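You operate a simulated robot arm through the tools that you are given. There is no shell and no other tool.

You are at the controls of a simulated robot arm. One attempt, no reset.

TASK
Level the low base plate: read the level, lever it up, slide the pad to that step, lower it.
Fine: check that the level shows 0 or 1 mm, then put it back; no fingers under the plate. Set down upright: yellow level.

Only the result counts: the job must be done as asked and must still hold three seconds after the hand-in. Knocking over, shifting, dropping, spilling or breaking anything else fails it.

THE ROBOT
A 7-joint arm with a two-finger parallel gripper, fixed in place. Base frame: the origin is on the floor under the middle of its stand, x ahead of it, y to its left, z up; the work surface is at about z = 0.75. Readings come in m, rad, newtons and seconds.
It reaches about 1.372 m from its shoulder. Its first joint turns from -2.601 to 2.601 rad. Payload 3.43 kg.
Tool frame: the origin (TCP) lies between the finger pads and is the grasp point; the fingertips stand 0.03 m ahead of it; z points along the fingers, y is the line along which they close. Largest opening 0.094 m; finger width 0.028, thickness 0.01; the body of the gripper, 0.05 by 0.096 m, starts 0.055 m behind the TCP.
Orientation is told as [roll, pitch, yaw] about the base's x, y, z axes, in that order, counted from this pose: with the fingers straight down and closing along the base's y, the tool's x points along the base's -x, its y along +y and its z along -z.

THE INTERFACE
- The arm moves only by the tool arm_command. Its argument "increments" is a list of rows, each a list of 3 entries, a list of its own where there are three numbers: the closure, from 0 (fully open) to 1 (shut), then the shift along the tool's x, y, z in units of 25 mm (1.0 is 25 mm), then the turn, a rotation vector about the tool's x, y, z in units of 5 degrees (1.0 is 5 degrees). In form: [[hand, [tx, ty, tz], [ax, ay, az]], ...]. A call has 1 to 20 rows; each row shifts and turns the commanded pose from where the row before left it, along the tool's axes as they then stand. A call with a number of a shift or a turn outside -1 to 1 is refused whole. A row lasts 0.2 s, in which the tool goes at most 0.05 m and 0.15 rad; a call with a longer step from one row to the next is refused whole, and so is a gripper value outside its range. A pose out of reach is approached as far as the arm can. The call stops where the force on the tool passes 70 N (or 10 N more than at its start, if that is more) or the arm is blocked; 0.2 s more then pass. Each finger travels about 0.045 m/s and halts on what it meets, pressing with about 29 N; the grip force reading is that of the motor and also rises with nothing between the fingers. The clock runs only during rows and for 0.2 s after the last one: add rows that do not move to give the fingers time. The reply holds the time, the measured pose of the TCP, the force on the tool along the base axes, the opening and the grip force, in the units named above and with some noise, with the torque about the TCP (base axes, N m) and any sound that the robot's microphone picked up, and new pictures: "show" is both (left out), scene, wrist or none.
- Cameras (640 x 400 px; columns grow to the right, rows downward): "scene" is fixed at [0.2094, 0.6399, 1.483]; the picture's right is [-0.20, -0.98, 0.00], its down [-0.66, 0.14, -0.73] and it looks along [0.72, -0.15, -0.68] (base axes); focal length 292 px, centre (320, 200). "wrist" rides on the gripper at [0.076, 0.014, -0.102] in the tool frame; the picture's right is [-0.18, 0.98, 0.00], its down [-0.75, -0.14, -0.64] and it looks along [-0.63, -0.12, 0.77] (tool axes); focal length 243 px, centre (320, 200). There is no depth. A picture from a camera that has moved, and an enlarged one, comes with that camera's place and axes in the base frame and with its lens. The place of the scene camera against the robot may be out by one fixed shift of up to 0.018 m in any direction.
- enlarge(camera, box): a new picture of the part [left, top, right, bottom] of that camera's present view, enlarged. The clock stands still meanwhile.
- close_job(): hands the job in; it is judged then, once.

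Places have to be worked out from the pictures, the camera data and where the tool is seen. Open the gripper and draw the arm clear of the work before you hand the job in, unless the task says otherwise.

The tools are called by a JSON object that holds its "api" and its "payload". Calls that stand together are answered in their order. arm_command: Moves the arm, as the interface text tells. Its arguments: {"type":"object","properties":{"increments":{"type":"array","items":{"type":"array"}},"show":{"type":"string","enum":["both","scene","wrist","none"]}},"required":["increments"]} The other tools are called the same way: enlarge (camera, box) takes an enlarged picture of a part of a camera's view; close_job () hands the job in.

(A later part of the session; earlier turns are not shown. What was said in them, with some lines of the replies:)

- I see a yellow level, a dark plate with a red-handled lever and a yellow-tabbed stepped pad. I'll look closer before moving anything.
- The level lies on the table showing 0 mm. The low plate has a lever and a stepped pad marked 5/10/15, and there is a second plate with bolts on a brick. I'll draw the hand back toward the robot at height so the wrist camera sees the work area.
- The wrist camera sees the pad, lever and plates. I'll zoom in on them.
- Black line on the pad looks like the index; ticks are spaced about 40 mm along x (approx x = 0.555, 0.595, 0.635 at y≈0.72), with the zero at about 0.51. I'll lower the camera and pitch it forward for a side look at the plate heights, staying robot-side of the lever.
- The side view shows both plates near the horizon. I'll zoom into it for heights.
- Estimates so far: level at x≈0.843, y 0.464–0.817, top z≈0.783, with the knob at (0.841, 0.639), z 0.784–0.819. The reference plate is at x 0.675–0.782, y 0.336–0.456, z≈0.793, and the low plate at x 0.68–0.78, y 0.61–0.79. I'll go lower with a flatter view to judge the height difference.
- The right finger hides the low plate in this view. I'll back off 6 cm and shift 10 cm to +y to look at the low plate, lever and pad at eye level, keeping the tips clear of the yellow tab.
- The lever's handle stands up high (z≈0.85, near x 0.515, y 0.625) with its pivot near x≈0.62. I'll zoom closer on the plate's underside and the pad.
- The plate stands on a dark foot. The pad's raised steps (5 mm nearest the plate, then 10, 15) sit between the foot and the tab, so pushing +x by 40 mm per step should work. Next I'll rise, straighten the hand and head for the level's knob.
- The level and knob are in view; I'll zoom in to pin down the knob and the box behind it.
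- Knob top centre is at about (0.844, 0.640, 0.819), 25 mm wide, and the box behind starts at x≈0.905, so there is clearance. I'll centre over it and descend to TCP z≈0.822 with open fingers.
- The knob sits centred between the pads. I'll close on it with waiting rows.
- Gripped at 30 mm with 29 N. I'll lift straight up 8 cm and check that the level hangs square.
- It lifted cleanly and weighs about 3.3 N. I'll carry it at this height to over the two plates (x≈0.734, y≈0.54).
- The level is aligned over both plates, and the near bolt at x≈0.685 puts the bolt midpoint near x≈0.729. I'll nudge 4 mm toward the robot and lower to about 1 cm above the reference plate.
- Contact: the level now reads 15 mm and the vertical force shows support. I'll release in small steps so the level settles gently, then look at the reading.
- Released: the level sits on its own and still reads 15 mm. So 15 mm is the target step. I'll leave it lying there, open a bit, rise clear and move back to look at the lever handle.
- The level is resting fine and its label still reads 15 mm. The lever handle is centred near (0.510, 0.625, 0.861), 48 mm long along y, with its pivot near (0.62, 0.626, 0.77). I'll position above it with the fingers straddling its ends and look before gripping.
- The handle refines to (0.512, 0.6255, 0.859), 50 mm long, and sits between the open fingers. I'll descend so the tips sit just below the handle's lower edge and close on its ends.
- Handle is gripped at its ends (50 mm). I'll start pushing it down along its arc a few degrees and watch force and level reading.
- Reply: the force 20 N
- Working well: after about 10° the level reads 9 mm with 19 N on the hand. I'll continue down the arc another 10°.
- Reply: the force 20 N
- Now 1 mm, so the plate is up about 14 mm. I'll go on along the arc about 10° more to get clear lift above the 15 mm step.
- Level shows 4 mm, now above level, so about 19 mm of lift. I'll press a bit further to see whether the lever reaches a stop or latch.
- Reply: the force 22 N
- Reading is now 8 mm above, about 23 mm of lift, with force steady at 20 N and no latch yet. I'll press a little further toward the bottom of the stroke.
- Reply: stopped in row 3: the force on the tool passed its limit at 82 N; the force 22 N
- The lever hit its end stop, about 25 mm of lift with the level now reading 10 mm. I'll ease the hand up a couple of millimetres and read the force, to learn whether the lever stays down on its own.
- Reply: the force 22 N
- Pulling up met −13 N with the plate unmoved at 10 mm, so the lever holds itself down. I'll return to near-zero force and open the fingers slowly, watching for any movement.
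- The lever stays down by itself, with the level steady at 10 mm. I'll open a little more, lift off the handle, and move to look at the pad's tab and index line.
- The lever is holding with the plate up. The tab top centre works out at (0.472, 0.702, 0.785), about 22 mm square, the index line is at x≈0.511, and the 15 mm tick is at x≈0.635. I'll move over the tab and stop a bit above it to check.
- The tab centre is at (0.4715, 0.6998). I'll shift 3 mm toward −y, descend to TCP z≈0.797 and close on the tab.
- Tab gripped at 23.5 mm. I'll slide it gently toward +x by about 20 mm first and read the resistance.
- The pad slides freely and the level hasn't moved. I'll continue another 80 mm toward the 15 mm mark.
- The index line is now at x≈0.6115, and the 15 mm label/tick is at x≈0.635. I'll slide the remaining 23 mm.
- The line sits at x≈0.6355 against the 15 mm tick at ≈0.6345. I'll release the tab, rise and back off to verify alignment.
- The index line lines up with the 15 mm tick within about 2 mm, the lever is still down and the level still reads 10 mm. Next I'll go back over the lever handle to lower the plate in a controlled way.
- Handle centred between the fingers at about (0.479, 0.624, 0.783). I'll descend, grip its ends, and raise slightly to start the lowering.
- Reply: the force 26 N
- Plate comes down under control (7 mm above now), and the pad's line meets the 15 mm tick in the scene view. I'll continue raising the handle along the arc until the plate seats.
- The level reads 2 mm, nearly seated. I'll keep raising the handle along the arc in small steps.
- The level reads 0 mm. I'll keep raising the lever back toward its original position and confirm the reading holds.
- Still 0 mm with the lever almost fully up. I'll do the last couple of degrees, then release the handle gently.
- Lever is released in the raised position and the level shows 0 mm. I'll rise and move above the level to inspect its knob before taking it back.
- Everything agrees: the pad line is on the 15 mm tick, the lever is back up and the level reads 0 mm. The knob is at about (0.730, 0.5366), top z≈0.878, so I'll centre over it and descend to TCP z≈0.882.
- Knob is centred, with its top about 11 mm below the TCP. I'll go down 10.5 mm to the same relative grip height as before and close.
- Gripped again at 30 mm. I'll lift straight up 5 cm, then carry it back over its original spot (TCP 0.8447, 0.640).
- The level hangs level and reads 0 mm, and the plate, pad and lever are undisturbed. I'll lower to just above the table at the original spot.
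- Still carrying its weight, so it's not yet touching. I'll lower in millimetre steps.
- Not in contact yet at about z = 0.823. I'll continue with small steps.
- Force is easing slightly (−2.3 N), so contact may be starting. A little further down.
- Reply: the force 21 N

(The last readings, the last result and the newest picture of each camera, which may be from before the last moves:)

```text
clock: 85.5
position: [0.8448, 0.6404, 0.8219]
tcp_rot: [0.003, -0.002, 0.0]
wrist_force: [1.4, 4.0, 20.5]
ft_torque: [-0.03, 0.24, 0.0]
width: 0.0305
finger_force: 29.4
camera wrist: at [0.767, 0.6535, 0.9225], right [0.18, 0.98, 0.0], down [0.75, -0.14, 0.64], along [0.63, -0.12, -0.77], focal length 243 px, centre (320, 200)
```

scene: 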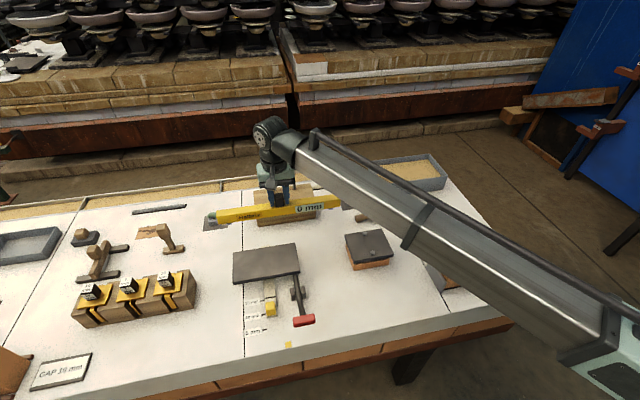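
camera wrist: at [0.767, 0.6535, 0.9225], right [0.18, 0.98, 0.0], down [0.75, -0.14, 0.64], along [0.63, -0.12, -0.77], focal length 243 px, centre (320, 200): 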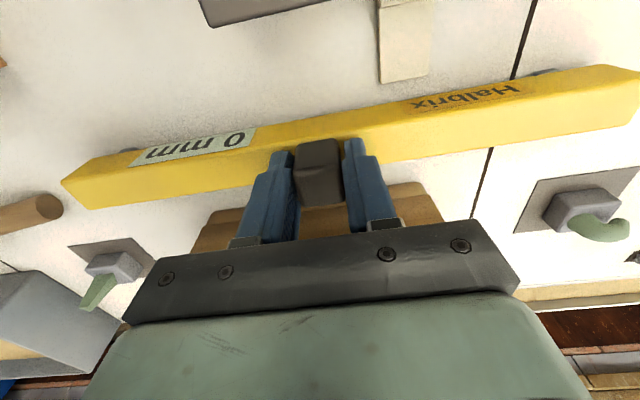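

Now firmly on the table (20 N up). I'll back off half a millimetre and release slowly.

{"api": "arm_command", "payload": {"increments": [[1, [0, 0, -0.03], [0, 0, 0]], [0.7, [0, 0, 0], [0, 0, 0]], [0.67, [0, 0, 0], [0, 0, 0]], [0.65, [0, 0, 0], [0, 0, 0]], [0.62, [0, 0, 0], [0, 0, 0]], [0.55, [0, 0, 0], [0, 0, 0]], [0.4, [0, 0, 0], [0, 0, 0]], [0.4, [0, 0, 0], [0, 0, 0]]]}}

{"api": "enlarge", "payload": {"camera": "wrist", "box": [200, 100, 440, 250]}}

```text
clock: 87.3
position: [0.8445, 0.6403, 0.8202]
tcp_rot: [0.002, 0.0, 0.0]
wrist_force: [-0.4, 0.1, 0.3]
ft_torque: [-0.01, 0.0, 0.0]
width: 0.0564
finger_force: 0.1
camera wrist: at [0.767, 0.6536, 0.9218], right [0.18, 0.98, 0.0], down [0.75, -0.14, 0.64], along [0.63, -0.12, -0.77], focal length 243 px, centre (320, 200)
```

scene: 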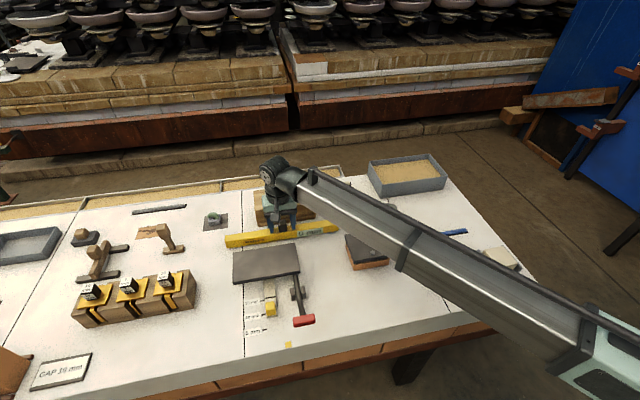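
wrist: 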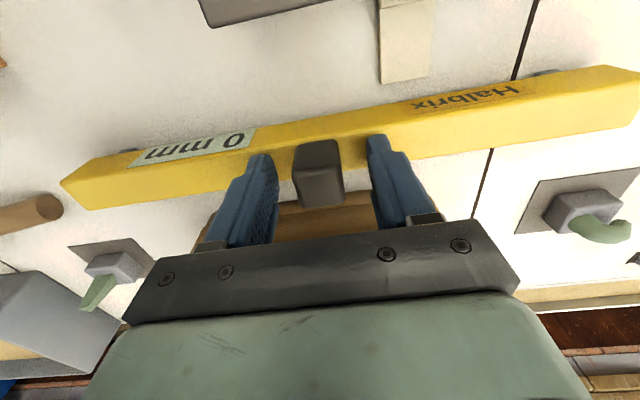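

```text
2.67 times, centred on (320, 175) of wrist
camera zoom: at [0.767, 0.6536, 0.9218], right [0.18, 0.98, 0.0], down [0.75, -0.14, 0.64], along [0.63, -0.12, -0.77], focal length 647 px, centre (320, 267)
```

zoom: 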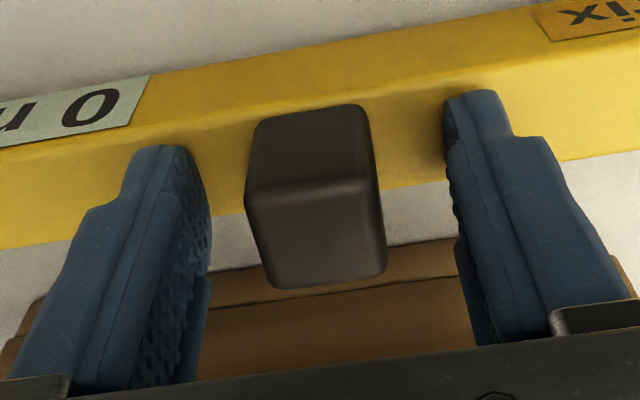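

The level is released on the table, upright, reading 0 mm. I'll rise straight up and draw the arm clear, then check the whole scene.

{"api": "arm_command", "payload": {"increments": [[0.3, [0, 0, -0.3], [0, 0, 0]], [0.3, [0, 0, -0.6], [0, 0, 0]], [0.2, [0, 0, -0.9], [0, 0, 0]], [0.1, [0, 0, -0.9], [0, 0, 0]], [0, [0, 0, -0.9], [0, 0, 0]], [0, [0, 0, -0.9], [0, 0, 0]], [0, [0, 0, -1], [0, 0, 0]], [0, [0, 0, -1], [0, 0, 0]], [0, [0, 0, -1], [0, 0, 0]], [0, [0, 0, -1], [0, 0, 0]], [0, [0, 0, -1], [0, 0, 0]], [0, [0, 0, -1], [0, 0, 0]], [0, [0, -0.9, -1], [0, 0, 0]], [0, [0.2, -0.9, -1], [0, 0, 0]], [0, [0.2, -0.9, -1], [0, 0, 0]], [0, [0, -0.9, 0], [0, 0, 0]], [0, [0, -0.9, 0], [0, 0, 0]], [0, [0, 0, 0], [0, 0, 0]]]}}

{"api": "enlarge", "payload": {"camera": "scene", "box": [200, 170, 420, 380]}}

{"api": "enlarge", "payload": {"camera": "scene", "box": [210, 170, 390, 270]}}

{"api": "enlarge", "payload": {"camera": "scene", "box": [230, 270, 330, 350]}}

```text
clock: 91.1
position: [0.834, 0.5265, 1.1582]
tcp_rot: [0.002, -0.001, 0.0]
wrist_force: [0.0, 0.2, -0.4]
ft_torque: [-0.02, -0.04, 0.02]
width: 0.094
finger_force: 0.1
camera wrist: at [0.7567, 0.5404, 1.2595], right [0.18, 0.98, 0.0], down [0.75, -0.14, 0.64], along [0.63, -0.12, -0.77], focal length 243 px, centre (320, 200)
```

scene: 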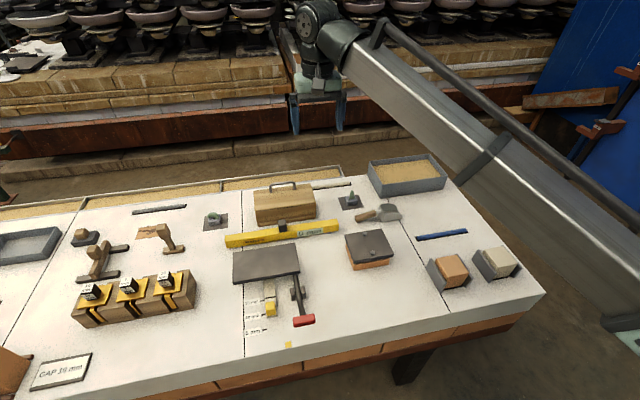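
wrist: 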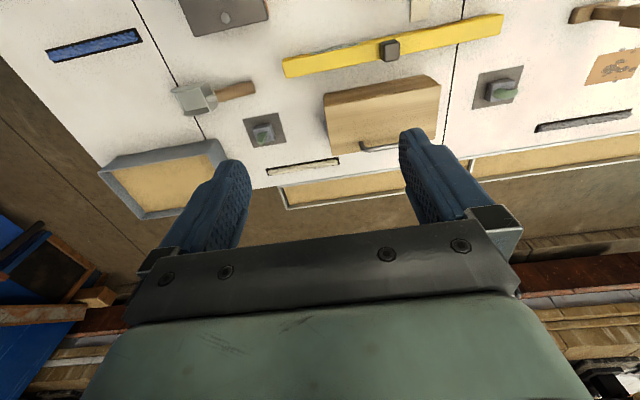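

```text
1.90 times, centred on (310, 275) of scene
camera zoom: at [0.2094, 0.6399, 1.483], right [-0.2, -0.98, 0.0], down [-0.66, 0.14, -0.73], along [0.72, -0.15, -0.68], focal length 555 px, centre (339, 57)
```

zoom: 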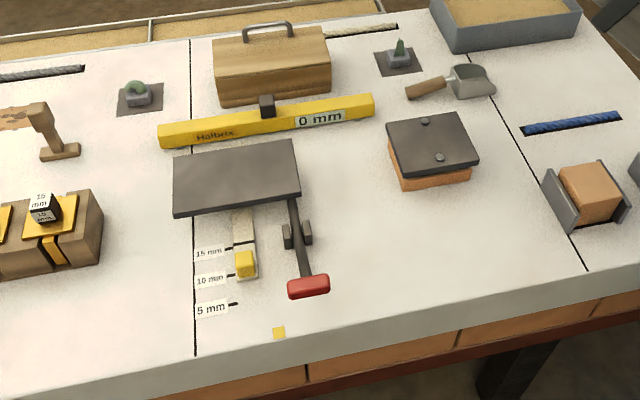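

```text
3.56 times, centred on (300, 220) of scene
camera zoom: at [0.2094, 0.6399, 1.483], right [-0.2, -0.98, 0.0], down [-0.66, 0.14, -0.73], along [0.72, -0.15, -0.68], focal length 1037 px, centre (391, 129)
```

zoom: 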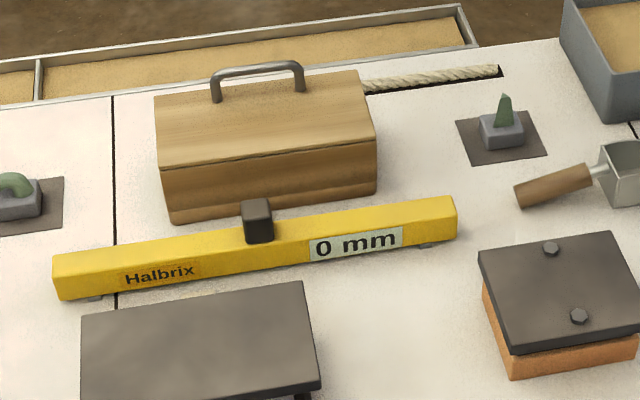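

```text
5.00 times, centred on (280, 310) of scene
camera zoom: at [0.2094, 0.6399, 1.483], right [-0.2, -0.98, 0.0], down [-0.66, 0.14, -0.73], along [0.72, -0.15, -0.68], focal length 1458 px, centre (520, -350)
```

zoom: 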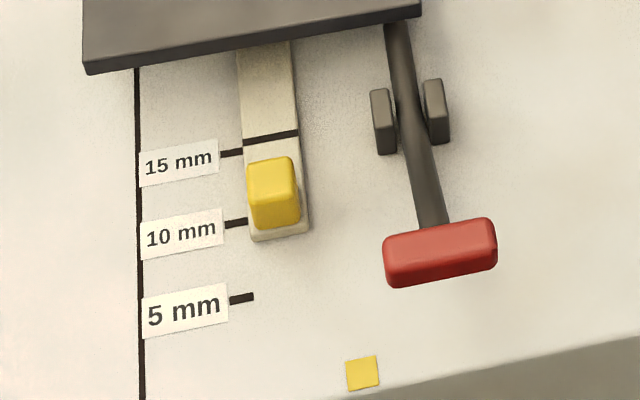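

All is in place: the pad line is at the 15 mm tick, the plate is level (the level read 0 mm with the lever released), the lever is up and the level is back upright on its original spot. The arm is clear with the gripper open and nothing else has moved, so I'm handing in.

{"api": "close_job", "payload": {}}

```text
The job is handed in.
```

The low base plate is levelled and I've handed the job in. The hand-in returned no verdict, so I'm going by my own checks.

- **Reading:** laid across the two plates, the level showed 15 mm. That set the target step.
- **Lever:** I pushed it down until it met its end stop, where the force briefly peaked at 82 N. It stayed down on its own while I moved the pad, and nothing looked damaged afterwards. I then raised it back to within a degree or so of where it started.
- **Pad:** I slid it until its black line matched the 15 mm tick. From the pictures it is within about 2 mm.
- **Check:** with the plate lowered onto the pad and the lever released, the level showed 0 mm.
- **Level:** it is back on its original spot on the table, upright.

The fingers never went under the plate, and the last pictures show nothing else moved. The gripper is open and the arm is back at its starting position, clear of the work.
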